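You operate a simulated robot arm through the tools that you are given. There is no shell and no other tool. Be economical: measure what you need, move in short steps, check, and stop when the job is done.

You run a simulated robot arm. Do the job below in one go: nothing can be reset, and whatever is moved stays where it is left.

## Task
Fetch the grey thermostat and set it on the top of the tray rack. Take the black hinge and put it on the shelf of the parts table. Take the block from the top of the steel-topped bench and put it on the silver printed plate there. Take the rubber pad on the top of the steel-topped bench and put it away on the top of the side bench. Turn the depth stop to 10 mm. Take the green swatch from the top of the side bench and put it on the blue tray. Take the brush from the top of the side bench and leave it on top of the medium gauge block. Fetch the brown thick ring from the top of the side bench and set it on top of the silver short gauge block. Take the heat lamp and put it on the shelf of the safety stand. Put the green pad on the rework field of the cooling rack. Put the parts bag that says "shims" from the top of the side bench on the desk. Open the tin lid. Do these in any order. Set down upright: heat lamp.

The check looks at the end state, three seconds after you hand in, the way a careful person would. Anything else that was tipped, shoved, dropped, spilled or broken makes it a failure. Lids that push on must go on centred and level and be pressed home; caps that screw on are set level and turned clockwise until they are tight.

## Robot
A 7-joint arm with a fingered hand on a trunk, on a base that drives. Base frame: it is fixed to the floor where the robot stands at the start and does not move with it; the origin is under the middle of the robot, x ahead of it, y to its left, z up; the surface under the hand at the start is at about z = 0.86. Readings come in m, rad, newtons and seconds.
With the tool pointing down near the work surface it reaches from about 0.32 to 0.7 m from the robot's upright axis, wherever it stands. Its first joint turns from -1.204 to 3.002 rad. Places, roughly: black hinge (8x5x4 cm) [0.8, 0.3, 0.9]; block [0.75, 0.5, 1]; blue tray (24x17x3 cm) [0.8, 1.3, 0.8]; brush (2x2x12 cm) [0.6, 2.4, 0.8]; depth stop [0.6, 1.2, 1]; desk [-1.2, -0.2, 0.8]; green pad (5x7x5 cm) [0.9, 2.4, 0.8]; grey thermostat [0.5, 0, 0.25]; heat lamp [0.75, 2.5, 0.75]; medium gauge block [-1, 0.5, 0.75]; parts bag [0.75, 3.25, 0.75]; printed plate [0.75, 0, 0.75]; rework field of the cooling rack (25x30 cm) [-3.04, 4.7, 0.76]; rubber pad (4x3x2 cm) [0.7, 0.9, 0.9]; shelf of the parts table [-1.2, 0.6, 0.3]; shelf of the safety stand (25x42 cm) [-1.26, -1.74, 0.86]; short gauge block [0.75, 2, 0.75]; swatch [0.75, 2, 0.75]; thick ring [0.5, 2.25, 0.75]; tin lid [-1.2, 1.4, 0.8]; top of the side bench [0.7, 2.5, 0.8]; top of the tray rack [-3.6, -1.5, 0.8]. Payload 3.4 kg.
Tool frame: the origin (TCP) lies between the finger pads and is the grasp point; the fingertips stand 0.025 m ahead of it; z points along the fingers, y is the line along which they close. Largest opening 0.088 m; the body of the gripper starts 0.029 m behind the TCP. The gripper is a hand of 5 fingers: y runs from the thumb to the fingers, the wrist lies at [-0.013, -0.097, -0.162] in the tool frame, and closing takes about 1.5 s.
Orientation is told as [roll, pitch, yaw] about the base's x, y, z axes, in that order, counted from this pose: with the fingers straight down and the wrist toward the robot, the tool's x, y and z point along [0, 1, 0], [1, 0, 0] and [0, 0, -1] of the base frame.

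## Interface
- The arm moves only by the tool move_arm. Its argument "steps" is a list of rows, each a list of 6 numbers: the turn, a rotation vector about the tool's x, y, z in rad, then the shift along the tool's x, y, z in m. In form: [[wx, wy, wz, tx, ty, tz], ...]. A call has 1 to 20 rows; each row is the pose to reach, as a shift and turn from the pose commanded when the call began, along the tool's axes at that moment. "grip" is the closure in counts, from 0 (fully open) to 255 (shut), set as the call begins (left out, the last holds). A row lasts 0.2 s, in which the tool goes at most 0.05 m and 0.15 rad; a call with a longer step from one row to the next is refused whole, and so is a gripper value outside its range. A pose out of reach is approached as far as the arm can. The call stops where the force on the tool passes 40 N (or 10 N more than at its start, if that is more) or the arm is blocked; 0.2 s more then pass. Each finger travels about 0.153 m/s and halts on what it meets, pressing with about 26 N; the grip force reading is that of the motor and also rises with nothing between the fingers. The clock runs only during rows and for 0.2 s after the last one: add rows that repeat a pose to give the fingers time. It gives the time, the measured TCP pose, the force on the tool (base axes), the opening and the grip force at its end, in the units of the frame above (readings bear some noise), with the torque about the TCP (base axes, N m) and any sound that the robot's microphone picked up, and new pictures: "show" is both (left out), scene, wrist or none.
- Cameras (640 x 400 px; columns grow to the right, rows downward): "scene" is now at [0.142, -0.0006, 1.2027]; the picture's right is [0.20, -0.98, 0.00], its down [-0.44, -0.09, -0.90] and it looks along [0.88, 0.18, -0.44] (base axes); focal length 214 px, centre (320, 200). "wrist" rides on the gripper at [0.059, -0.079, -0.105] in the tool frame; the picture's right is [-0.73, 0.32, -0.61], its down [-0.62, -0.68, 0.38] and it looks along [-0.29, 0.66, 0.70] (tool axes); focal length 234 px, centre (320, 200). There is no depth. A picture from a camera that has moved, and an enlarged one, comes with that camera's place and axes in the base frame and with its lens. The place of the scene camera against the robot may be out by one fixed shift of up to 0.018 m in any direction.
- slide_trunk(by): slides the trunk up (or, below 0, down) by that many m; the arm and the scene camera ride with it, the base frame stays. It gives what a move gives, with no picture.
- drive_base(legs): drives the robot by 1 to 6 legs, each [ahead, left, turn to the left] in m, m and rad, along the robot's own axes; the way and the turn of a leg run together, so that a leg with both is an arc; at most 1.5 m and 3.142 rad a leg. The arm and the cameras ride along, it lands a little off, and it stops where it bumps. It gives what a move gives, and a new picture of the scene camera.
- set_fingers(index, middle, ring, little, thumb_bend, thumb_turn): sets how far each is bent, from 0 (flat) to 1 (curled in); at 0.3 the hand is open as for a grip, at 0.7 the pads meet at the TCP. One left out holds its place. A second passes; each finger stops where it meets its share of the squeeze, and holds until it gets a number again. A gripper value or a shape takes the hand back. It gives what a move gives, with no picture; readings hold the bend of each and the force on index, middle, ring, little, thumb and palm. thumb_turn goes from beside the hand (0) to across from the fingers (1), as for a grip.
- hand_shape(shape): the hand has 5 fingers and takes this shape, open, in about a second: jaw (thumb against the fingers, like two jaws); tri (thumb and two fingers); tip (a fingertip pinch); poke (one finger out to press); point (the index stretched); flat (the hand flat); cup (the hand cupped); fist (a fist). The gripper value then closes the fingers along that shape, each until it touches; the sizes above hold for jaw. It gives what a move gives, with no picture.
- turn_head(pan, tilt): turns the head with the scene camera to pan (to the left, within 1.501 rad either way) and tilt (down, from -0.506 to 1.204), counted from straight ahead of the robot. It gives what a move gives, and a new picture of the scene camera.
- zoom(camera, box): a new picture of the part [left, top, right, bottom] of that camera's present view, enlarged. It takes no simulated time.
- sign_off(): hands the job in; it is judged then, once.

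Work in short steps. Places have to be worked out from the pictures, the camera data and where the tool is seen: move nearer, look again, correct. Check each grasp and each placing, and mend what went wrong. You have 546 turns and 360 pictures in all, those below and enlarged ones among them. Open the gripper and draw the arm clear of the work before you hand the job in, unless the task says otherwise; then end with one line.

The tools are called after ">>>" by a JSON object that holds its "op" and its "data". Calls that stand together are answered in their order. move_arm: Moves the arm, as the interface text tells. Its arguments: {"type":"object","properties":{"steps":{"type":"array","items":{"type":"array","items":{"type":"number"}}},"grip":{"type":"number"},"show":{"type":"string","enum":["both","scene","wrist","none"]}},"required":["steps"]} The other tools are called the same way: slide_trunk (by) slides the trunk up or down; hand_shape (shape) gives the hand a shape; set_fingers (index, middle, ring, little, thumb_bend, thumb_turn) moves the fingers one by one; drive_base (legs) drives the base; turn_head (pan, tilt) turns the head that bears the scene camera; zoom (camera, box) takes an enlarged picture of a part of a camera's view; sign_off () hands the job in.

At the start:

```text
time: 0.0
tool_pos: [0.4437, 0.101, 1.1822]
tcp_rot: [0.001, 0.0, -0.001]
wrist_force: [-0.7, -0.2, -0.1]
torque: [0.0, 0.0, -0.02]
opening: 0.0877
finger_force: 0.0
shape: jaw
bend: [0.3, 0.3, 0.3, 0.3, 0.3, 0.98]
finger forces: [0.0, 0.0, 0.0, 0.1, 0.1, 0.0]
trunk travel left (down, up): [-0.45, 0.49]
robot x, y, heading: [0.0022, -0.0026, -0.003]
head pan, tilt: [0.199, 0.461]
```

scene: 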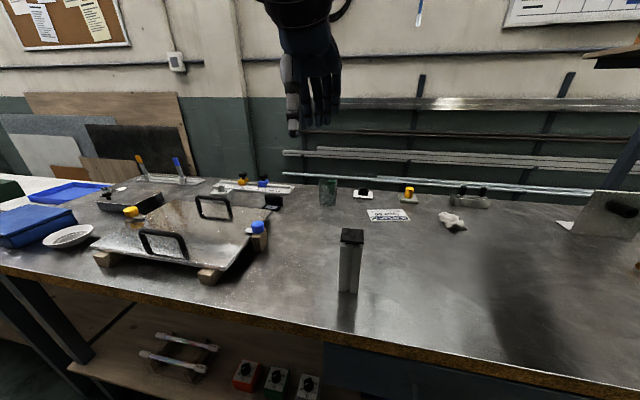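
wrist: 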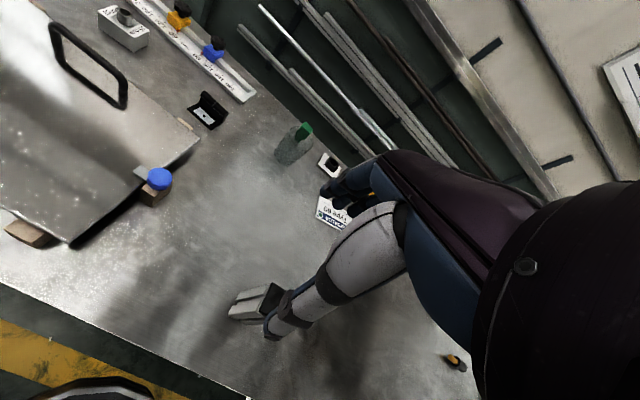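

The bench is in front of me, with many small items on it. I'll enlarge the left and right parts of the scene to identify things.

>>> {"op": "zoom", "data": {"camera": "scene", "box": [60, 140, 340, 300]}}

>>> {"op": "zoom", "data": {"camera": "scene", "box": [300, 160, 640, 320]}}

>>> {"op": "turn_head", "data": {"pan": 0.2, "tilt": 0.95}}

>>> {"op": "turn_head", "data": {"pan": 1.3, "tilt": 0.4}}

```text
2.29 times, centred on (200, 220) of scene
camera zoom: at [0.142, -0.0006, 1.2027], right [0.2, -0.98, 0.0], down [-0.44, -0.09, -0.9], along [0.88, 0.18, -0.44], focal length 490 px, centre (594, 154)
```

zoom: 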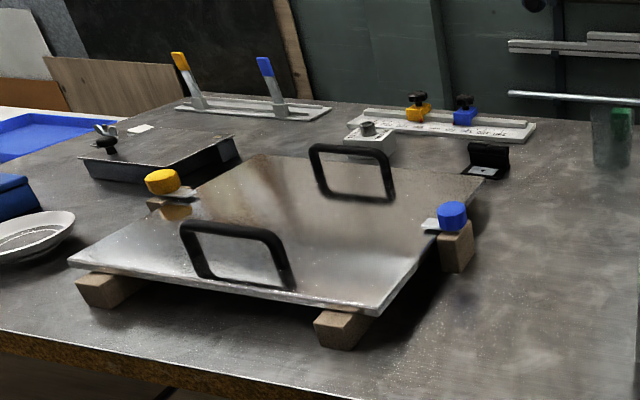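

```text
1.88 times, centred on (470, 240) of scene
camera zoom: at [0.142, -0.0006, 1.2027], right [0.2, -0.98, 0.0], down [-0.44, -0.09, -0.9], along [0.88, 0.18, -0.44], focal length 404 px, centre (38, 125)
```

zoom: 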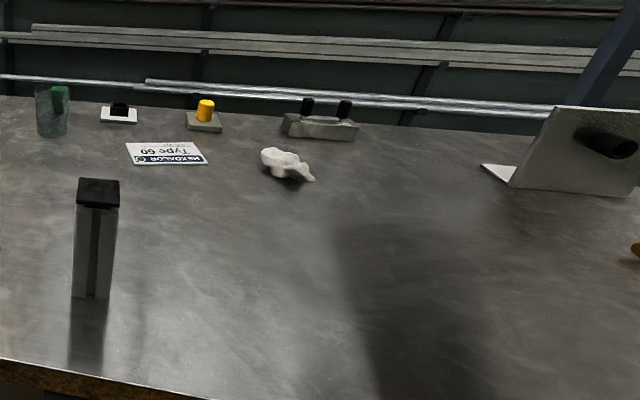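

```text
time: 0.9
tool_pos: [0.4455, 0.1029, 1.1823]
tcp_rot: [0.001, 0.0, 0.001]
wrist_force: [1.0, -0.3, -0.8]
torque: [0.03, 0.05, 0.02]
opening: 0.0878
finger_force: 0.1
shape: jaw
bend: [0.3, 0.3, 0.3, 0.3, 0.3, 0.98]
finger forces: [0.0, 0.1, 0.0, 0.0, 0.0, 0.0]
trunk travel left (down, up): [-0.45, 0.49]
robot x, y, heading: [0.001, -0.0002, 0.002]
head pan, tilt: [0.201, 0.949]
camera scene: at [0.1234, -0.0043, 1.1616], right [0.2, -0.98, 0.0], down [-0.8, -0.16, -0.58], along [0.57, 0.12, -0.81], focal length 214 px, centre (320, 200)
```

scene: 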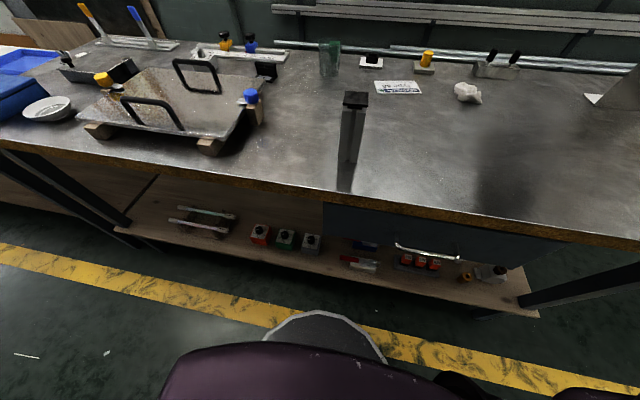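

```text
time: 2.3
tool_pos: [0.445, 0.1021, 1.183]
tcp_rot: [0.0, 0.0, 0.0]
wrist_force: [0.5, 0.1, -0.5]
torque: [0.0, -0.02, -0.02]
opening: 0.0877
finger_force: 0.0
shape: jaw
bend: [0.3, 0.3, 0.3, 0.3, 0.3, 0.98]
finger forces: [0.0, 0.1, 0.0, 0.1, 0.0, 0.0]
trunk travel left (down, up): [-0.45, 0.49]
robot x, y, heading: [0.0013, 0.0021, -0.002]
head pan, tilt: [1.3, 0.4]
camera scene: at [0.077, 0.0704, 1.2082], right [0.96, -0.27, 0.0], down [-0.1, -0.38, -0.92], along [0.25, 0.89, -0.39], focal length 214 px, centre (320, 200)
```

scene: 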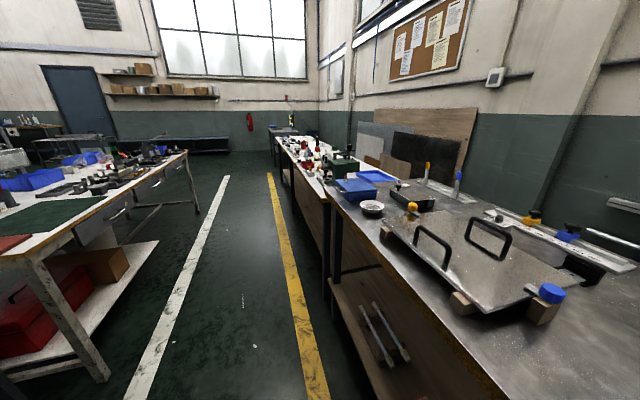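

Next I look toward the right and left at shallow tilt to map the room.

>>> {"op": "turn_head", "data": {"pan": -1.4, "tilt": 0.3}}

>>> {"op": "turn_head", "data": {"pan": 1.5, "tilt": 0.3}}

>>> {"op": "turn_head", "data": {"pan": 0.8, "tilt": 0.5}}

```text
time: 4.7
tool_pos: [0.4441, 0.1011, 1.1828]
tcp_rot: [0.002, -0.001, 0.001]
wrist_force: [-0.4, -1.1, -0.1]
torque: [0.01, -0.02, 0.0]
opening: 0.0876
finger_force: 0.1
shape: jaw
bend: [0.3, 0.3, 0.3, 0.3, 0.3, 0.98]
finger forces: [0.0, 0.0, 0.1, 0.0, 0.1, 0.0]
trunk travel left (down, up): [-0.45, 0.49]
robot x, y, heading: [0.0034, -0.0045, -0.0]
head pan, tilt: [-1.4, 0.3]
camera scene: at [0.0681, -0.1108, 1.2175], right [-0.99, -0.17, 0.0], down [-0.05, 0.29, -0.96], along [0.16, -0.94, -0.3], focal length 214 px, centre (320, 200)
```

scene: 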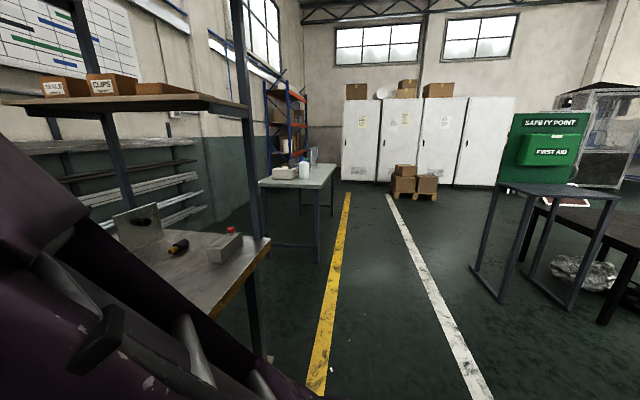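

```text
time: 7.2
tool_pos: [0.4442, 0.1016, 1.1837]
tcp_rot: [0.002, 0.0, -0.001]
wrist_force: [0.2, 0.3, 0.2]
torque: [0.01, -0.04, -0.04]
opening: 0.0877
finger_force: 0.2
shape: jaw
bend: [0.3, 0.3, 0.3, 0.3, 0.3, 0.98]
finger forces: [0.1, 0.0, 0.0, 0.1, 0.0, 0.0]
trunk travel left (down, up): [-0.45, 0.49]
robot x, y, heading: [0.002, 0.0003, -0.004]
head pan, tilt: [1.499, 0.3]
camera scene: at [0.0588, 0.0743, 1.2175], right [1.0, -0.07, 0.0], down [-0.02, -0.29, -0.96], along [0.07, 0.95, -0.3], focal length 214 px, centre (320, 200)
```

scene: 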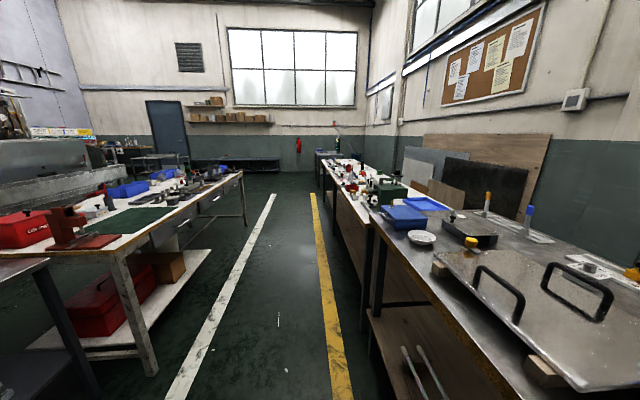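

```text
time: 8.3
tool_pos: [0.4438, 0.1017, 1.1826]
tcp_rot: [0.002, 0.0, 0.0]
wrist_force: [0.2, -0.3, -0.4]
torque: [0.0, 0.01, -0.02]
opening: 0.0879
finger_force: 0.2
shape: jaw
bend: [0.3, 0.3, 0.3, 0.3, 0.3, 0.98]
finger forces: [0.0, 0.0, 0.1, 0.1, 0.0, 0.0]
trunk travel left (down, up): [-0.45, 0.49]
robot x, y, heading: [0.0023, 0.0007, 0.001]
head pan, tilt: [0.799, 0.499]
camera scene: at [0.1155, 0.0465, 1.1991], right [0.72, -0.7, 0.0], down [-0.33, -0.34, -0.88], along [0.61, 0.63, -0.48], focal length 214 px, centre (320, 200)
```

scene: 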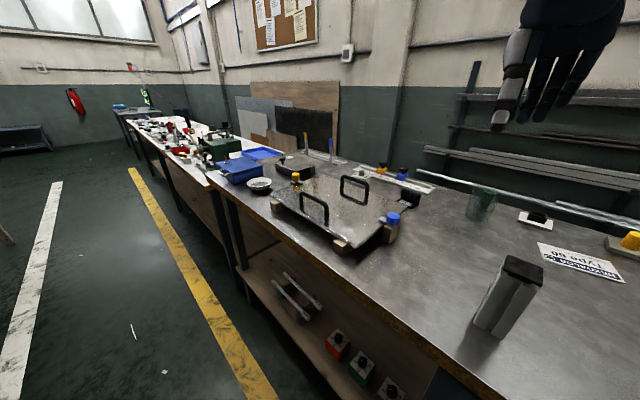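

I'll drive left along the bench in steps to look at things from nearby.

>>> {"op": "turn_head", "data": {"pan": 0.0, "tilt": 0.65}}

>>> {"op": "drive_base", "data": {"legs": [[0, 0.6, 0]]}}

>>> {"op": "zoom", "data": {"camera": "scene", "box": [0, 20, 320, 220]}}

>>> {"op": "zoom", "data": {"camera": "scene", "box": [320, 20, 640, 220]}}

>>> {"op": "drive_base", "data": {"legs": [[0, 0.6, 0]]}}

>>> {"op": "drive_base", "data": {"legs": [[0, 0.6, 0]]}}

>>> {"op": "drive_base", "data": {"legs": [[0, 0.6, 0]]}}

```text
time: 9.4
tool_pos: [0.4442, 0.1019, 1.1829]
tcp_rot: [0.002, 0.001, 0.001]
wrist_force: [-0.5, 0.5, -0.7]
torque: [0.04, 0.02, 0.0]
opening: 0.0879
finger_force: 0.1
shape: jaw
bend: [0.3, 0.3, 0.3, 0.3, 0.3, 0.98]
finger forces: [0.1, 0.0, 0.2, 0.0, 0.1, 0.0]
trunk travel left (down, up): [-0.45, 0.49]
robot x, y, heading: [-0.0019, 0.0017, 0.001]
head pan, tilt: [0.0, 0.649]
camera scene: at [0.1389, -0.0187, 1.1857], right [0.0, -1.0, 0.0], down [-0.6, 0.0, -0.8], along [0.8, 0.0, -0.6], focal length 214 px, centre (320, 200)
```

scene: 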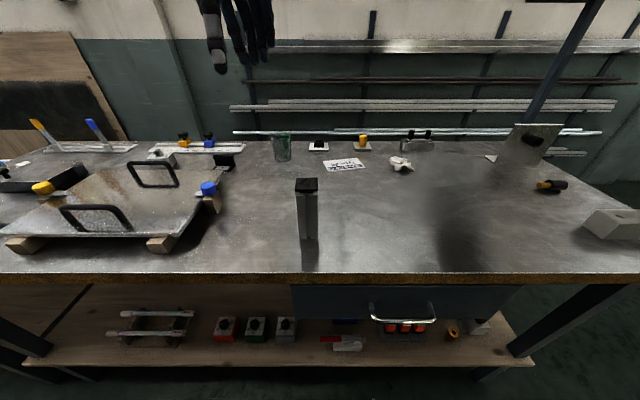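

```text
time: 12.9
tool_pos: [0.4483, 0.7159, 1.1825]
tcp_rot: [0.002, -0.001, -0.005]
wrist_force: [-0.1, 0.2, -0.4]
torque: [-0.03, -0.01, -0.01]
opening: 0.0877
finger_force: 0.1
shape: jaw
bend: [0.3, 0.3, 0.3, 0.3, 0.3, 0.98]
finger forces: [0.1, 0.0, 0.1, 0.0, 0.0, 0.1]
trunk travel left (down, up): [-0.45, 0.49]
robot x, y, heading: [0.0018, 0.6157, -0.007]
head pan, tilt: [0.0, 0.649]
camera scene: at [0.1416, 0.5976, 1.1857], right [-0.01, -1.0, 0.0], down [-0.6, 0.0, -0.8], along [0.8, -0.01, -0.6], focal length 214 px, centre (320, 200)
```

scene: 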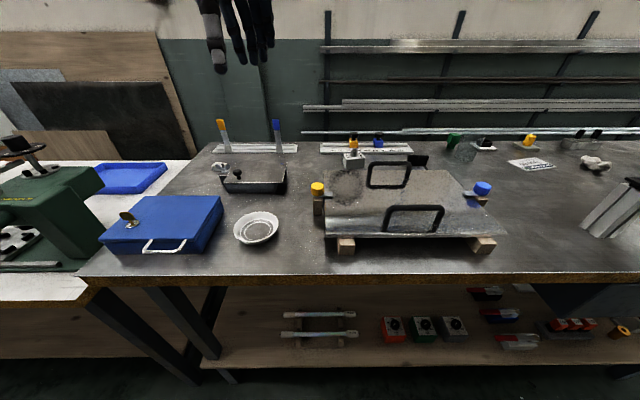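

```text
2.00 times, centred on (160, 120) of scene
camera zoom: at [0.1416, 0.5976, 1.1857], right [-0.01, -1.0, 0.0], down [-0.6, 0.0, -0.8], along [0.8, -0.01, -0.6], focal length 429 px, centre (640, 360)
```

zoom: 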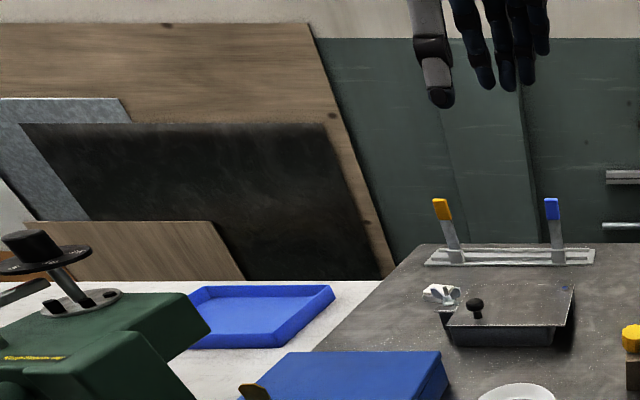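

```text
2.00 times, centred on (480, 120) of scene
camera zoom: at [0.1416, 0.5976, 1.1857], right [-0.01, -1.0, 0.0], down [-0.6, 0.0, -0.8], along [0.8, -0.01, -0.6], focal length 429 px, centre (0, 360)
```

zoom: 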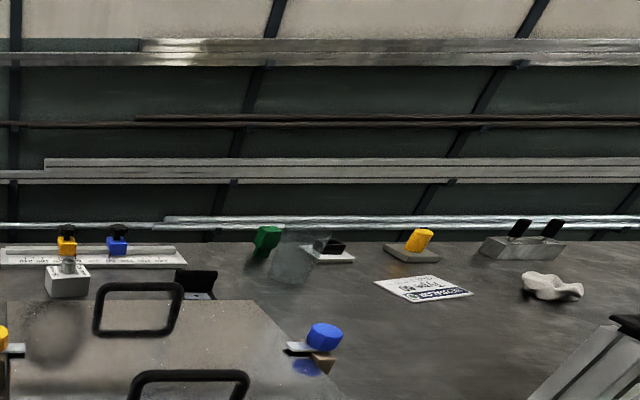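

```text
time: 16.3
tool_pos: [0.4531, 1.325, 1.1819]
tcp_rot: [0.001, 0.0, -0.01]
wrist_force: [-1.1, 0.6, 0.3]
torque: [-0.01, 0.02, 0.01]
opening: 0.0878
finger_force: 0.1
shape: jaw
bend: [0.3, 0.3, 0.3, 0.3, 0.3, 0.98]
finger forces: [0.1, 0.0, 0.1, 0.0, 0.0, 0.0]
trunk travel left (down, up): [-0.45, 0.49]
robot x, y, heading: [0.0071, 1.2295, -0.006]
head pan, tilt: [0.0, 0.649]
camera scene: at [0.1476, 1.2085, 1.1857], right [-0.01, -1.0, 0.0], down [-0.6, 0.01, -0.8], along [0.8, -0.01, -0.6], focal length 214 px, centre (320, 200)
```

scene: 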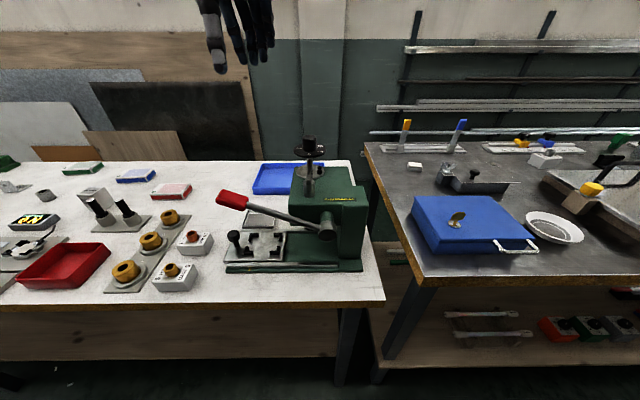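

```text
time: 19.6
tool_pos: [0.4568, 1.9095, 1.1821]
tcp_rot: [0.001, 0.001, 0.001]
wrist_force: [-0.1, -0.8, -0.3]
torque: [-0.03, 0.01, 0.0]
opening: 0.0877
finger_force: 0.2
shape: jaw
bend: [0.3, 0.3, 0.3, 0.3, 0.3, 0.98]
finger forces: [0.0, 0.0, 0.0, 0.1, 0.0, 0.1]
trunk travel left (down, up): [-0.45, 0.49]
robot x, y, heading: [0.0076, 1.8088, -0.001]
head pan, tilt: [0.0, 0.649]
camera scene: at [0.1508, 1.7893, 1.1857], right [0.0, -1.0, 0.0], down [-0.6, 0.0, -0.8], along [0.8, 0.0, -0.6], focal length 214 px, centre (320, 200)
```

scene: 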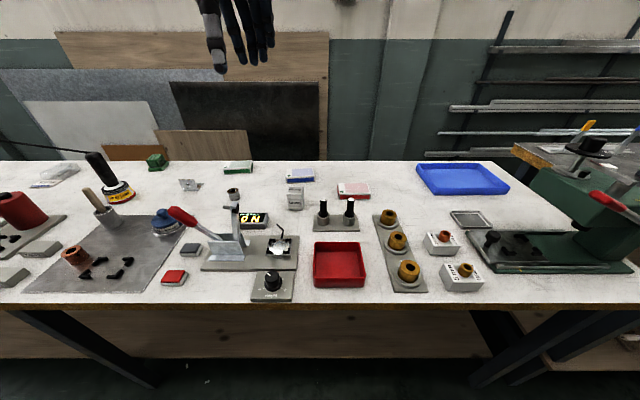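

```text
time: 22.9
tool_pos: [0.4483, 2.5042, 1.1841]
tcp_rot: [0.001, -0.001, 0.019]
wrist_force: [0.6, 0.3, 0.0]
torque: [0.0, 0.02, -0.04]
opening: 0.0876
finger_force: 0.0
shape: jaw
bend: [0.3, 0.3, 0.3, 0.3, 0.3, 0.98]
finger forces: [0.0, 0.0, 0.0, 0.0, 0.1, 0.0]
trunk travel left (down, up): [-0.45, 0.49]
robot x, y, heading: [0.0078, 2.3911, 0.021]
head pan, tilt: [0.0, 0.649]
camera scene: at [0.1452, 2.377, 1.1857], right [0.02, -1.0, 0.0], down [-0.6, -0.01, -0.8], along [0.8, 0.01, -0.6], focal length 214 px, centre (320, 200)
```

scene: 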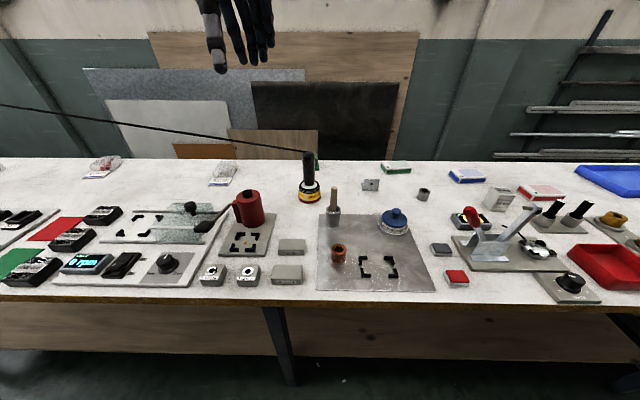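

I'm at the side bench. I enlarge both halves to identify the items.

>>> {"op": "zoom", "data": {"camera": "scene", "box": [0, 145, 220, 295]}}

>>> {"op": "zoom", "data": {"camera": "scene", "box": [200, 145, 420, 295]}}

>>> {"op": "zoom", "data": {"camera": "scene", "box": [400, 145, 640, 310]}}

>>> {"op": "drive_base", "data": {"legs": [[0, 0.7, 0]]}}

```text
2.67 times, centred on (110, 220) of scene
camera zoom: at [0.1452, 2.377, 1.1857], right [0.02, -1.0, 0.0], down [-0.6, -0.01, -0.8], along [0.8, 0.01, -0.6], focal length 572 px, centre (880, 147)
```

zoom: 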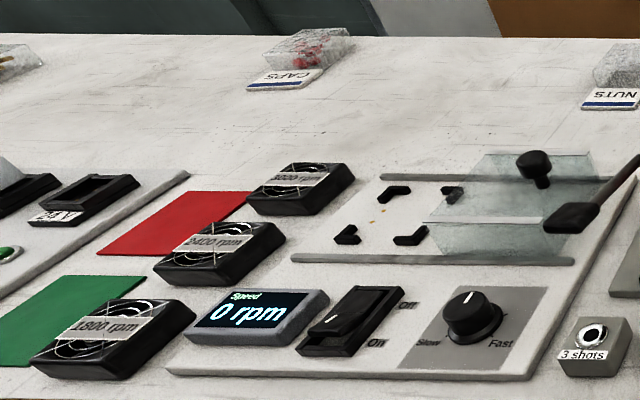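

```text
2.67 times, centred on (310, 220) of scene
camera zoom: at [0.1452, 2.377, 1.1857], right [0.02, -1.0, 0.0], down [-0.6, -0.01, -0.8], along [0.8, 0.01, -0.6], focal length 572 px, centre (347, 147)
```

zoom: 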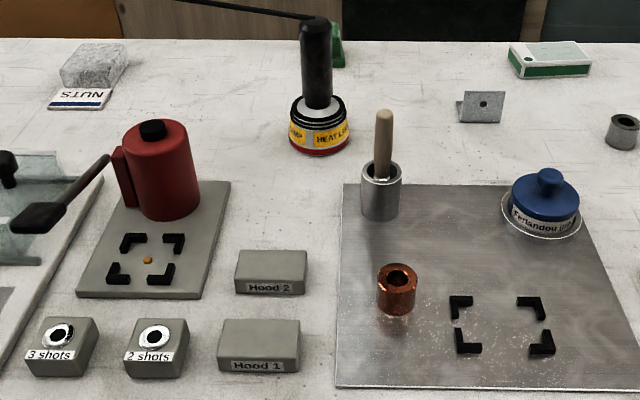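

```text
2.42 times, centred on (520, 228) of scene
camera zoom: at [0.1452, 2.377, 1.1857], right [0.02, -1.0, 0.0], down [-0.6, -0.01, -0.8], along [0.8, 0.01, -0.6], focal length 520 px, centre (-165, 133)
```

zoom: 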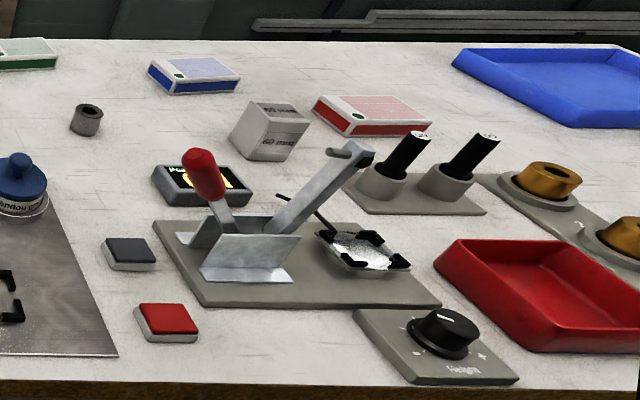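

```text
time: 26.7
tool_pos: [0.4415, 3.1852, 1.1839]
tcp_rot: [0.001, 0.0, 0.006]
wrist_force: [-0.3, 0.6, -0.3]
torque: [-0.04, -0.03, 0.01]
opening: 0.0878
finger_force: 0.1
shape: jaw
bend: [0.3, 0.3, 0.3, 0.3, 0.3, 0.98]
finger forces: [0.0, 0.0, 0.0, 0.0, 0.0, 0.1]
trunk travel left (down, up): [-0.45, 0.49]
robot x, y, heading: [0.0004, 3.0819, 0.008]
head pan, tilt: [0.0, 0.649]
camera scene: at [0.1368, 3.0633, 1.1857], right [0.01, -1.0, 0.0], down [-0.6, 0.0, -0.8], along [0.8, 0.0, -0.6], focal length 214 px, centre (320, 200)
```

scene: 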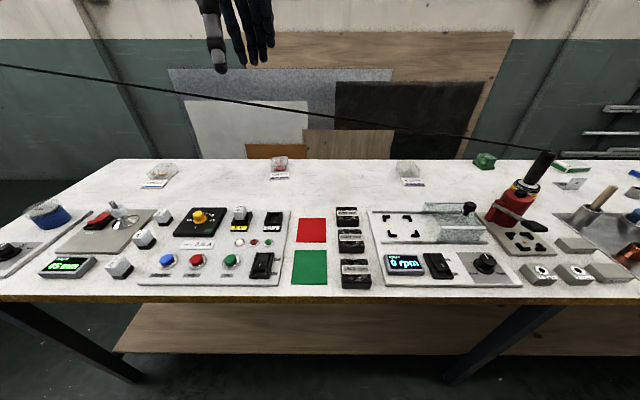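

I enlarge the bags and panel parts to read labels.

>>> {"op": "zoom", "data": {"camera": "scene", "box": [120, 140, 460, 200]}}

>>> {"op": "turn_head", "data": {"pan": 0.7, "tilt": 0.6}}

>>> {"op": "turn_head", "data": {"pan": 1.4, "tilt": 0.3}}

```text
1.88 times, centred on (290, 170) of scene
camera zoom: at [0.1368, 3.0633, 1.1857], right [0.01, -1.0, 0.0], down [-0.6, 0.0, -0.8], along [0.8, 0.0, -0.6], focal length 404 px, centre (376, 256)
```

zoom: 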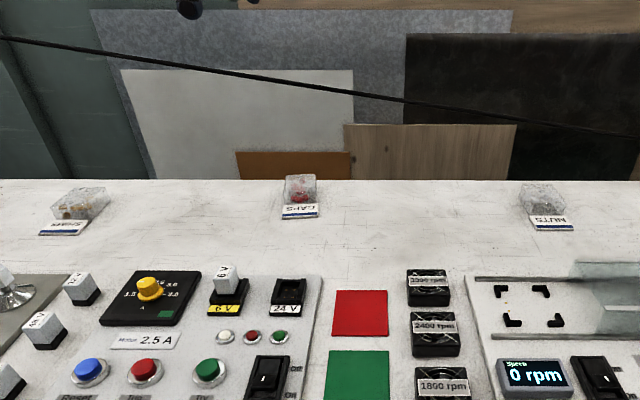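

```text
time: 27.8
tool_pos: [0.4405, 3.1844, 1.1843]
tcp_rot: [0.002, -0.002, 0.008]
wrist_force: [0.2, -0.1, -0.4]
torque: [0.01, 0.02, 0.02]
opening: 0.0876
finger_force: 0.2
shape: jaw
bend: [0.3, 0.3, 0.3, 0.3, 0.3, 0.98]
finger forces: [0.1, 0.0, 0.0, 0.0, 0.0, 0.1]
trunk travel left (down, up): [-0.45, 0.49]
robot x, y, heading: [0.0006, 3.0826, 0.011]
head pan, tilt: [0.7, 0.6]
camera scene: at [0.1173, 3.1197, 1.19], right [0.65, -0.76, 0.0], down [-0.43, -0.37, -0.83], along [0.63, 0.53, -0.56], focal length 214 px, centre (320, 200)
```

scene: 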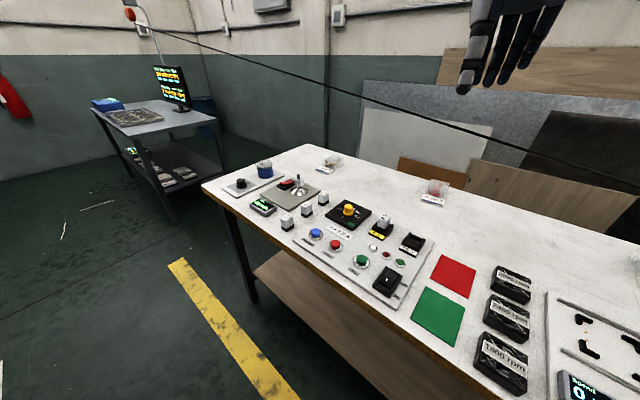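

```text
time: 28.9
tool_pos: [0.441, 3.1856, 1.1838]
tcp_rot: [0.002, 0.001, 0.008]
wrist_force: [0.0, 0.6, -0.3]
torque: [0.04, 0.01, -0.01]
opening: 0.088
finger_force: 0.0
shape: jaw
bend: [0.3, 0.3, 0.3, 0.3, 0.3, 0.98]
finger forces: [0.0, 0.0, 0.1, 0.1, 0.0, 0.0]
trunk travel left (down, up): [-0.45, 0.49]
robot x, y, heading: [-0.0039, 3.0802, 0.005]
head pan, tilt: [1.4, 0.3]
camera scene: at [0.0655, 3.1545, 1.2174], right [0.99, -0.17, 0.0], down [-0.05, -0.29, -0.96], along [0.16, 0.94, -0.3], focal length 214 px, centre (320, 200)
```

scene: 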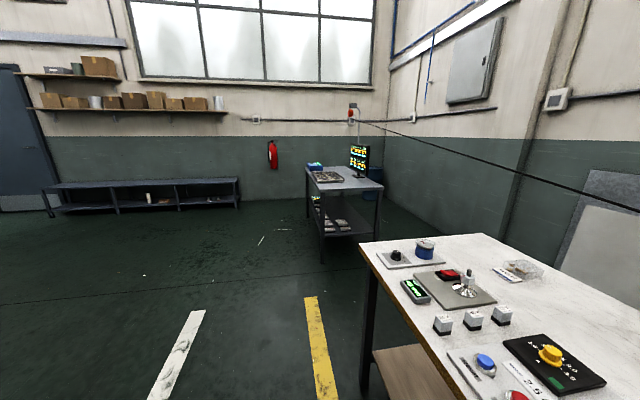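

The "shims" bag is the left one at roughly (0.76, 3.55). I'll drive level with it and nearer, and look with the head.

>>> {"op": "turn_head", "data": {"pan": 0.0, "tilt": 0.75}}

>>> {"op": "drive_base", "data": {"legs": [[0, 0.35, 0], [0.12, 0, 0]]}}

```text
time: 30.4
tool_pos: [0.4405, 3.1843, 1.1832]
tcp_rot: [0.002, -0.001, 0.008]
wrist_force: [-0.4, -0.1, -1.0]
torque: [0.0, -0.02, 0.01]
opening: 0.0877
finger_force: 0.1
shape: jaw
bend: [0.3, 0.3, 0.3, 0.3, 0.3, 0.98]
finger forces: [0.1, 0.1, 0.0, 0.0, 0.0, 0.0]
trunk travel left (down, up): [-0.45, 0.49]
robot x, y, heading: [-0.0025, 3.0789, 0.004]
head pan, tilt: [0.0, 0.75]
camera scene: at [0.1329, 3.063, 1.1771], right [0.01, -1.0, 0.0], down [-0.68, 0.0, -0.73], along [0.73, 0.0, -0.68], focal length 214 px, centre (320, 200)
```

scene: 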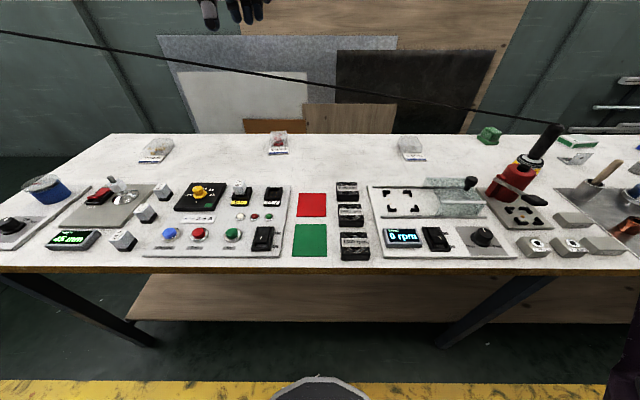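

```text
time: 33.5
tool_pos: [0.5607, 3.5266, 1.1827]
tcp_rot: [0.003, 0.001, 0.004]
wrist_force: [1.1, 0.6, -0.9]
torque: [-0.02, 0.02, 0.01]
opening: 0.0878
finger_force: 0.0
shape: jaw
bend: [0.3, 0.3, 0.3, 0.3, 0.3, 0.98]
finger forces: [0.0, 0.0, 0.1, 0.1, 0.0, 0.0]
trunk travel left (down, up): [-0.45, 0.49]
robot x, y, heading: [0.118, 3.4264, 0.0]
head pan, tilt: [0.0, 0.75]
camera scene: at [0.252, 3.4059, 1.177], right [0.0, -1.0, 0.0], down [-0.68, 0.0, -0.73], along [0.73, 0.0, -0.68], focal length 214 px, centre (320, 200)
```

scene: 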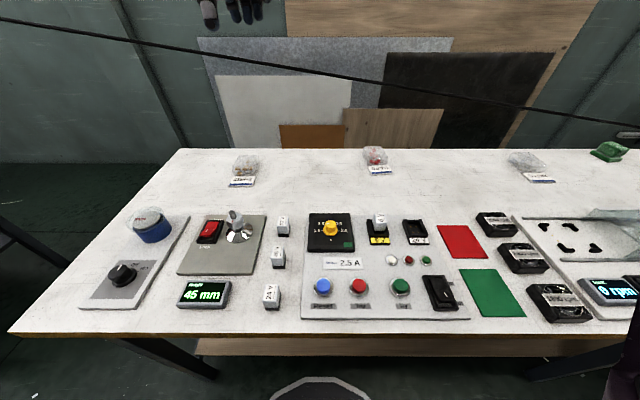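

The bag is at about (0.79, 3.63). I'll drive left 0.2 and then move the hand over it at height for a wrist look.

>>> {"op": "drive_base", "data": {"legs": [[0.02, 0.2, 0]]}}

>>> {"op": "move_arm", "data": {"steps": [[0, 0, 0, -0.025, 0.04, 0.03], [0, 0, 0, -0.05, 0.08, 0.06], [0, 0, 0, -0.08, 0.12, 0.09], [0, 0, 0, -0.1, 0.16, 0.12], [0, 0, 0, -0.1, 0.19, 0.15]]}}

```text
time: 35.1
tool_pos: [0.5801, 3.725, 1.1836]
tcp_rot: [0.001, 0.001, 0.003]
wrist_force: [0.0, 1.4, -0.2]
torque: [-0.01, 0.0, -0.03]
opening: 0.0876
finger_force: 0.0
shape: jaw
bend: [0.3, 0.3, 0.3, 0.3, 0.3, 0.98]
finger forces: [0.1, 0.0, 0.1, 0.0, 0.0, 0.0]
trunk travel left (down, up): [-0.45, 0.49]
robot x, y, heading: [0.1396, 3.6219, 0.002]
head pan, tilt: [0.0, 0.75]
camera scene: at [0.2705, 3.6051, 1.1771], right [0.0, -1.0, 0.0], down [-0.68, 0.0, -0.73], along [0.73, 0.0, -0.68], focal length 214 px, centre (320, 200)
```

scene: 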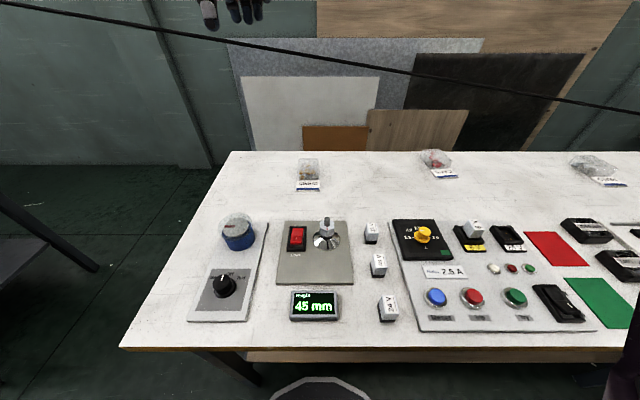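

```text
refused: row 1 steps farther than a row can; nothing moved
```

Bag at about (0.77, 3.64). I move over it in smaller rows, to z≈1.0.

>>> {"op": "move_arm", "data": {"steps": [[0, 0, 0, -0.012, 0.027, 0.026], [0, 0, 0, -0.024, 0.054, 0.052], [0, 0, 0, -0.036, 0.081, 0.078], [0, 0, 0, -0.048, 0.108, 0.104], [0, 0, 0, -0.06, 0.135, 0.13], [0, 0, 0, -0.072, 0.162, 0.156], [0, 0, 0, -0.085, 0.18, 0.18]]}}

```text
time: 36.7
tool_pos: [0.759, 3.636, 1.0053]
tcp_rot: [0.003, 0.001, 0.002]
wrist_force: [0.2, 0.3, -0.1]
torque: [-0.01, -0.04, 0.01]
opening: 0.0879
finger_force: 0.1
shape: jaw
bend: [0.3, 0.3, 0.3, 0.3, 0.3, 0.98]
finger forces: [0.0, 0.0, 0.1, 0.0, 0.0, 0.0]
trunk travel left (down, up): [-0.45, 0.49]
robot x, y, heading: [0.135, 3.624, 0.002]
head pan, tilt: [0.0, 0.75]
camera scene: at [0.2711, 3.6037, 1.177], right [0.0, -1.0, 0.0], down [-0.68, 0.0, -0.73], along [0.73, 0.0, -0.68], focal length 214 px, centre (320, 200)
camera wrist: at [0.6811, 3.6942, 1.1117], right [0.32, -0.73, 0.61], down [-0.68, -0.62, -0.38], along [0.66, -0.29, -0.7], focal length 234 px, centre (320, 200)
```

scene: 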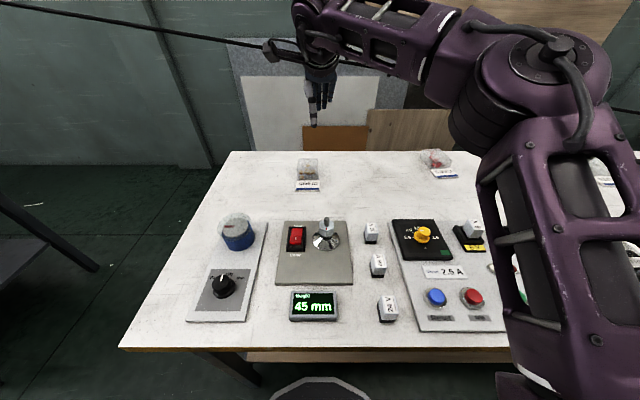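
wrist: 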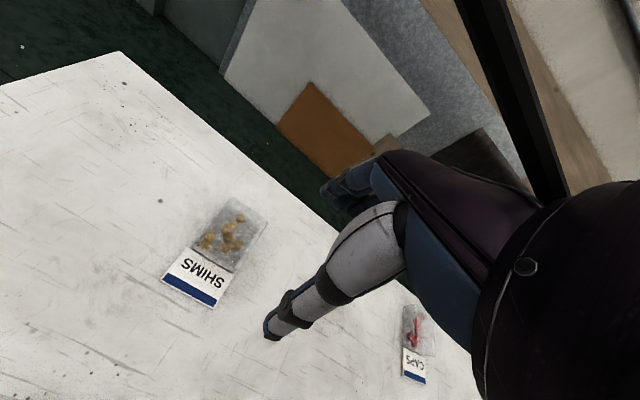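

I enlarge the bag in the wrist view to judge its shape.

>>> {"op": "zoom", "data": {"camera": "wrist", "box": [120, 170, 320, 320]}}

>>> {"op": "move_arm", "data": {"steps": [[0, 0, 0, 0.005, 0.01, 0.04], [0, 0, 0, 0.01, 0.02, 0.08]]}}

```text
2.67 times, centred on (220, 245) of wrist
camera zoom: at [0.6811, 3.6942, 1.1117], right [0.32, -0.73, 0.61], down [-0.68, -0.62, -0.38], along [0.66, -0.29, -0.7], focal length 624 px, centre (587, 80)
```

zoom: 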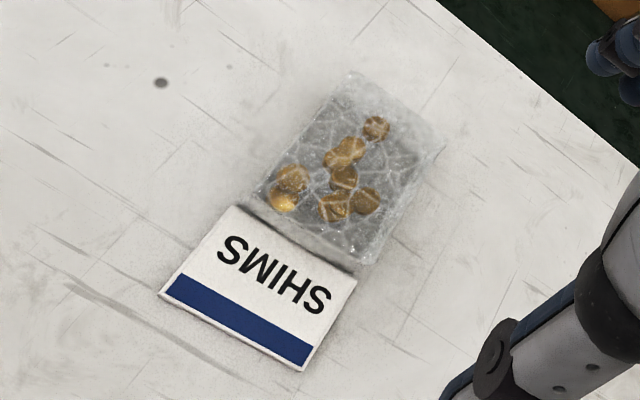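

```text
time: 37.3
tool_pos: [0.7782, 3.6478, 0.9251]
tcp_rot: [0.001, 0.0, 0.003]
wrist_force: [0.4, 0.7, 0.8]
torque: [-0.02, 0.01, 0.0]
opening: 0.0879
finger_force: 0.0
shape: jaw
bend: [0.3, 0.3, 0.3, 0.3, 0.3, 0.98]
finger forces: [0.1, 0.1, 0.0, 0.1, 0.0, 0.1]
trunk travel left (down, up): [-0.45, 0.49]
robot x, y, heading: [0.136, 3.6255, 0.004]
head pan, tilt: [0.0, 0.75]
camera scene: at [0.271, 3.6044, 1.1771], right [0.0, -1.0, 0.0], down [-0.68, 0.0, -0.73], along [0.73, 0.0, -0.68], focal length 214 px, centre (320, 200)
camera wrist: at [0.6999, 3.7066, 1.031], right [0.32, -0.73, 0.61], down [-0.68, -0.62, -0.39], along [0.66, -0.29, -0.7], focal length 234 px, centre (320, 200)
```

scene: 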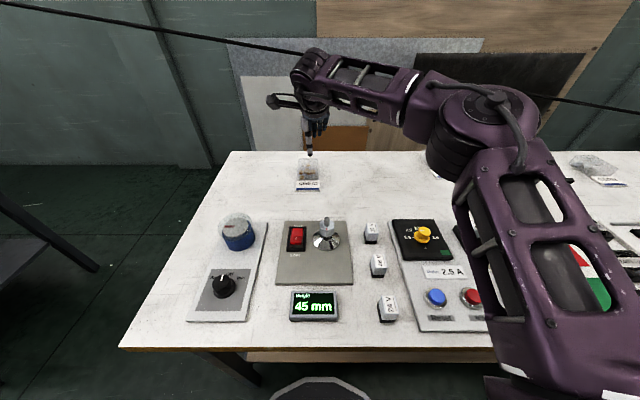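
wrist: 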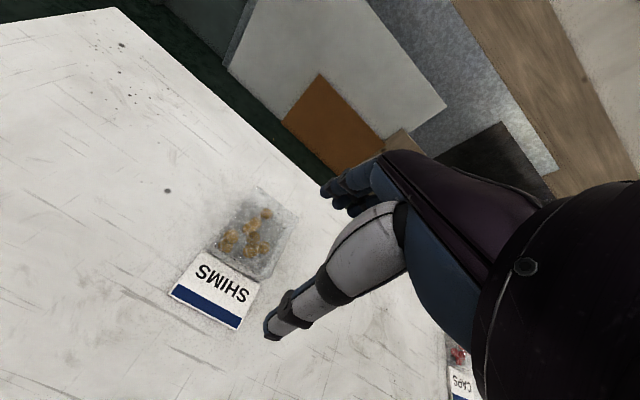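

By triangulation the bag is centred near (0.803, 3.664) on a surface at z≈0.79. I descend around it to TCP z≈0.825.

>>> {"op": "move_arm", "data": {"steps": [[0, 0, 0, 0.016, 0.024, 0.03], [0, 0, 0, 0.016, 0.024, 0.06], [0, 0, 0, 0.016, 0.024, 0.095]]}}

```text
time: 38.1
tool_pos: [0.7988, 3.6671, 0.8347]
tcp_rot: [0.004, -0.008, 0.003]
wrist_force: [-0.9, -0.5, 12.9]
torque: [-0.1, -0.81, -0.05]
opening: 0.0878
finger_force: 0.1
shape: jaw
bend: [0.3, 0.3, 0.3, 0.3, 0.3, 0.98]
finger forces: [0.4, 13.5, 0.1, 0.1, 0.0, 0.1]
trunk travel left (down, up): [-0.45, 0.49]
robot x, y, heading: [0.1379, 3.6236, -0.004]
head pan, tilt: [0.0, 0.75]
camera scene: at [0.2663, 3.604, 1.178], right [0.0, -1.0, 0.0], down [-0.68, 0.0, -0.73], along [0.73, 0.0, -0.68], focal length 214 px, centre (320, 200)
camera wrist: at [0.721, 3.7257, 0.9404], right [0.32, -0.73, 0.61], down [-0.68, -0.62, -0.39], along [0.66, -0.29, -0.69], focal length 234 px, centre (320, 200)
```

scene: 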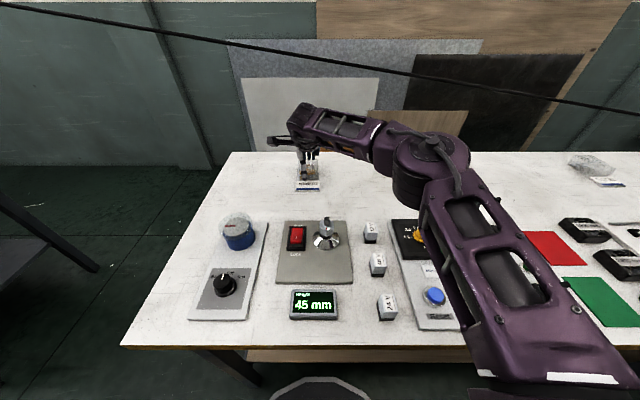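
wrist: 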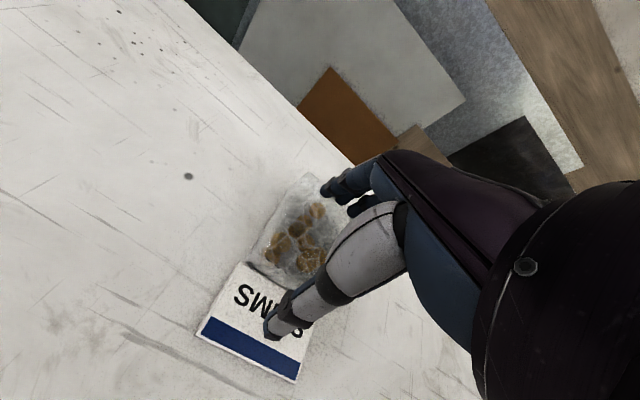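

The middle finger touches something at tip height ~0.81. I zoom to see whether it is on the bag or the table.

>>> {"op": "zoom", "data": {"camera": "wrist", "box": [220, 150, 420, 350]}}

>>> {"op": "zoom", "data": {"camera": "scene", "box": [240, 90, 400, 210]}}

```text
2.00 times, centred on (320, 250) of wrist
camera zoom: at [0.721, 3.7257, 0.9404], right [0.32, -0.73, 0.61], down [-0.68, -0.62, -0.39], along [0.66, -0.29, -0.69], focal length 468 px, centre (320, 100)
```

zoom: 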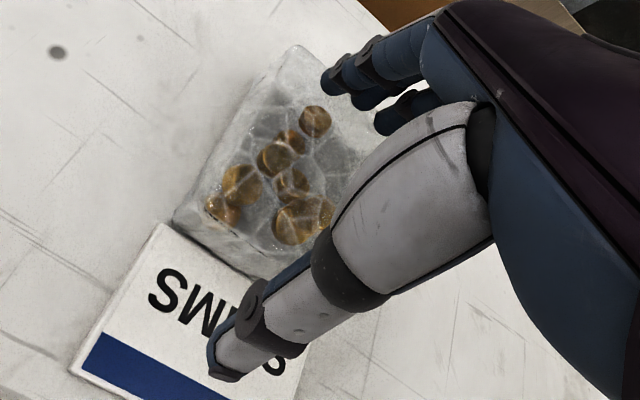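

```text
3.33 times, centred on (320, 150) of scene
camera zoom: at [0.2663, 3.604, 1.178], right [0.0, -1.0, 0.0], down [-0.68, 0.0, -0.73], along [0.73, 0.0, -0.68], focal length 715 px, centre (320, 367)
```

zoom: 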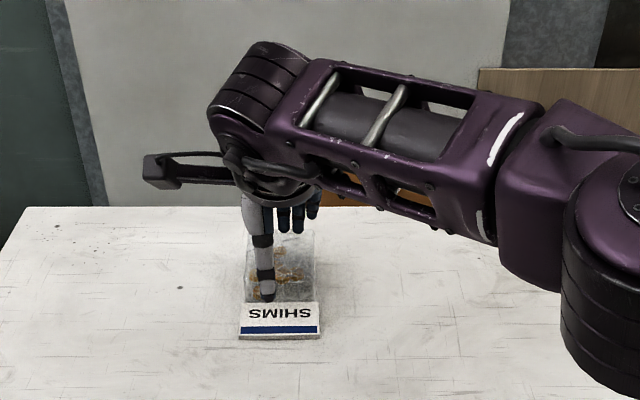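

The fingers are resting on the bag's rear top. I lift, go 2.2 cm further and lower again.

>>> {"op": "move_arm", "data": {"steps": [[0, 0, 0, 0, 0, -0.03], [0, 0, 0, -0.004, 0.024, -0.03], [0, 0, 0, -0.004, 0.024, 0.0], [0, 0, 0, -0.004, 0.024, 0.006]], "show": "wrist"}}

```text
time: 39.1
tool_pos: [0.8262, 3.662, 0.8209]
tcp_rot: [0.001, 0.0, 0.002]
wrist_force: [-0.6, 0.5, 1.2]
torque: [-0.02, 0.08, 0.02]
opening: 0.0881
finger_force: 0.0
shape: jaw
bend: [0.3, 0.3, 0.3, 0.3, 0.27, 0.98]
finger forces: [0.2, 0.1, 0.1, 0.0, 1.4, 0.1]
trunk travel left (down, up): [-0.45, 0.49]
robot x, y, heading: [0.1364, 3.6272, 0.0]
head pan, tilt: [0.0, 0.75]
camera wrist: at [0.7481, 3.7216, 0.9284], right [0.32, -0.73, 0.61], down [-0.68, -0.62, -0.38], along [0.66, -0.29, -0.7], focal length 234 px, centre (320, 200)
```

wrist: 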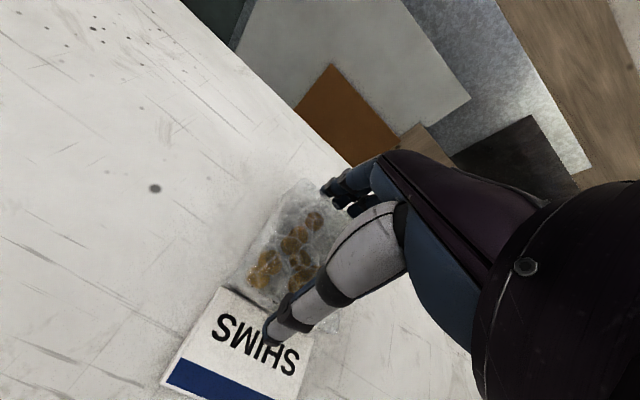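

The thumb and fingers straddle the bag. I close the grip.

>>> {"op": "move_arm", "data": {"steps": [[0, 0, 0, 0, 0, 0], [0, 0, 0, 0, 0, 0], [0, 0, 0, 0, 0, 0], [0, 0, 0, 0, 0, 0], [0, 0, 0, 0, 0, 0], [0, 0, 0, 0, 0, 0], [0, 0, 0, 0, 0, 0]], "grip": 255, "show": "wrist"}}

>>> {"op": "move_arm", "data": {"steps": [[0, 0, 0, 0, 0, -0.03], [0, 0, 0, 0, 0, -0.07], [0, 0, 0, 0, 0, -0.11], [0, 0, 0, 0, 0, -0.15], [0, 0, 0, 0, 0, -0.19]]}}

```text
time: 40.7
tool_pos: [0.8257, 3.6623, 0.8219]
tcp_rot: [0.0, 0.0, 0.001]
wrist_force: [-0.3, -0.1, 2.4]
torque: [0.02, 0.25, 0.09]
opening: 0.0788
finger_force: 26.1
shape: jaw
bend: [0.31, 0.32, 0.31, 0.34, 0.3, 0.98]
finger forces: [16.2, 8.2, 3.2, 0.1, 28.7, 0.0]
trunk travel left (down, up): [-0.45, 0.49]
robot x, y, heading: [0.1364, 3.6215, 0.004]
head pan, tilt: [0.0, 0.75]
camera wrist: at [0.7479, 3.7215, 0.9288], right [0.32, -0.73, 0.61], down [-0.68, -0.62, -0.39], along [0.66, -0.29, -0.7], focal length 234 px, centre (320, 200)
```

wrist: 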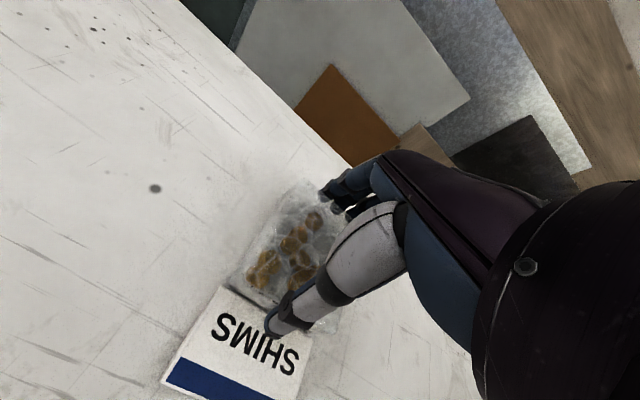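

```text
time: 41.9
tool_pos: [0.8102, 3.6579, 0.99]
tcp_rot: [0.003, 0.002, 0.001]
wrist_force: [-0.3, 0.7, -1.6]
torque: [0.03, -0.02, -0.03]
opening: 0.0785
finger_force: 25.9
shape: jaw
bend: [0.31, 0.32, 0.31, 0.34, 0.31, 0.97]
finger forces: [16.3, 8.6, 3.0, 0.0, 27.0, 0.0]
out of reach, approached as far as the arm can: row 4, 5
trunk travel left (down, up): [-0.45, 0.49]
robot x, y, heading: [0.1347, 3.6218, -0.003]
head pan, tilt: [0.0, 0.75]
camera scene: at [0.2711, 3.6044, 1.177], right [0.0, -1.0, 0.0], down [-0.68, 0.0, -0.73], along [0.73, 0.0, -0.68], focal length 214 px, centre (320, 200)
camera wrist: at [0.7334, 3.7164, 1.0963], right [0.32, -0.73, 0.61], down [-0.68, -0.62, -0.38], along [0.66, -0.29, -0.7], focal length 234 px, centre (320, 200)
```

scene: 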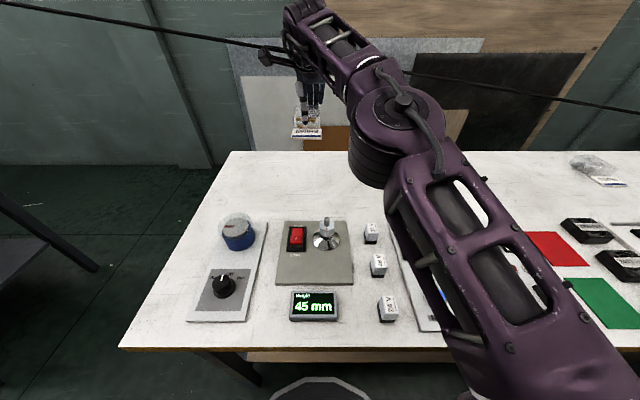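
wrist: 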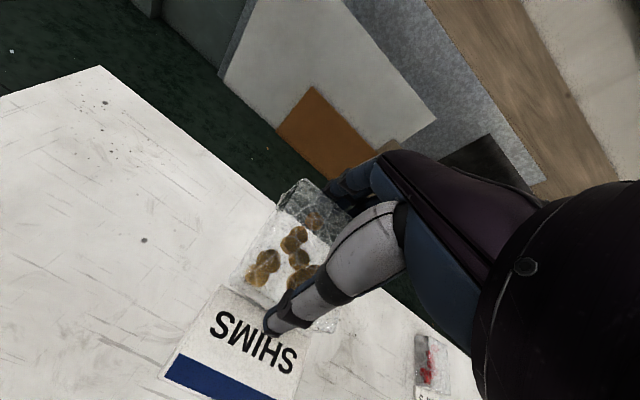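

The bag is held. I retract the arm to a carry pose near the start pose.

>>> {"op": "move_arm", "data": {"steps": [[0, 0, 0, 0, -0.045, -0.01], [0, 0, 0, 0, -0.09, -0.02], [0, 0, 0, 0, -0.135, -0.03], [0, 0, 0, 0.0, -0.18, -0.04], [0, 0, 0, 0.02, -0.22, -0.06], [0, 0, 0, 0.04, -0.25, -0.09], [0, 0, 0, 0.06, -0.27, -0.12], [0, 0, 0, 0.08, -0.29, -0.15]], "show": "none"}}

>>> {"op": "drive_base", "data": {"legs": [[-0.42, 0, 0], [0, -1.3, 0], [0, -1.3, 0], [0, -0.7, 0]]}}

```text
time: 43.7
tool_pos: [0.521, 3.7357, 1.1388]
tcp_rot: [0.003, -0.001, 0.002]
wrist_force: [-0.3, 0.0, -0.9]
torque: [0.0, -0.05, -0.04]
opening: 0.0785
finger_force: 25.4
shape: jaw
bend: [0.31, 0.32, 0.31, 0.34, 0.31, 0.97]
finger forces: [16.2, 8.4, 3.0, 0.0, 26.9, 0.0]
trunk travel left (down, up): [-0.45, 0.49]
robot x, y, heading: [0.1366, 3.6228, -0.005]
head pan, tilt: [0.0, 0.75]
```

```text
time: 62.0
tool_pos: [0.0851, 0.4391, 1.1384]
tcp_rot: [0.0, 0.0, -0.002]
wrist_force: [-0.1, -0.4, -1.8]
torque: [0.03, -0.03, -0.01]
opening: 0.0788
finger_force: 25.9
shape: jaw
bend: [0.31, 0.32, 0.31, 0.34, 0.31, 0.97]
finger forces: [16.2, 8.4, 3.0, 0.0, 26.7, 0.1]
trunk travel left (down, up): [-0.45, 0.49]
robot x, y, heading: [-0.3031, 0.3294, -0.007]
head pan, tilt: [0.0, 0.75]
camera scene: at [-0.1693, 0.309, 1.1771], right [0.0, -1.0, 0.0], down [-0.68, 0.0, -0.73], along [0.73, 0.0, -0.68], focal length 214 px, centre (320, 200)
```

scene: 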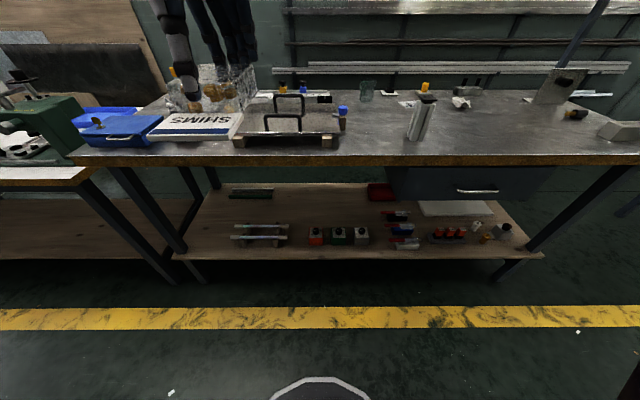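

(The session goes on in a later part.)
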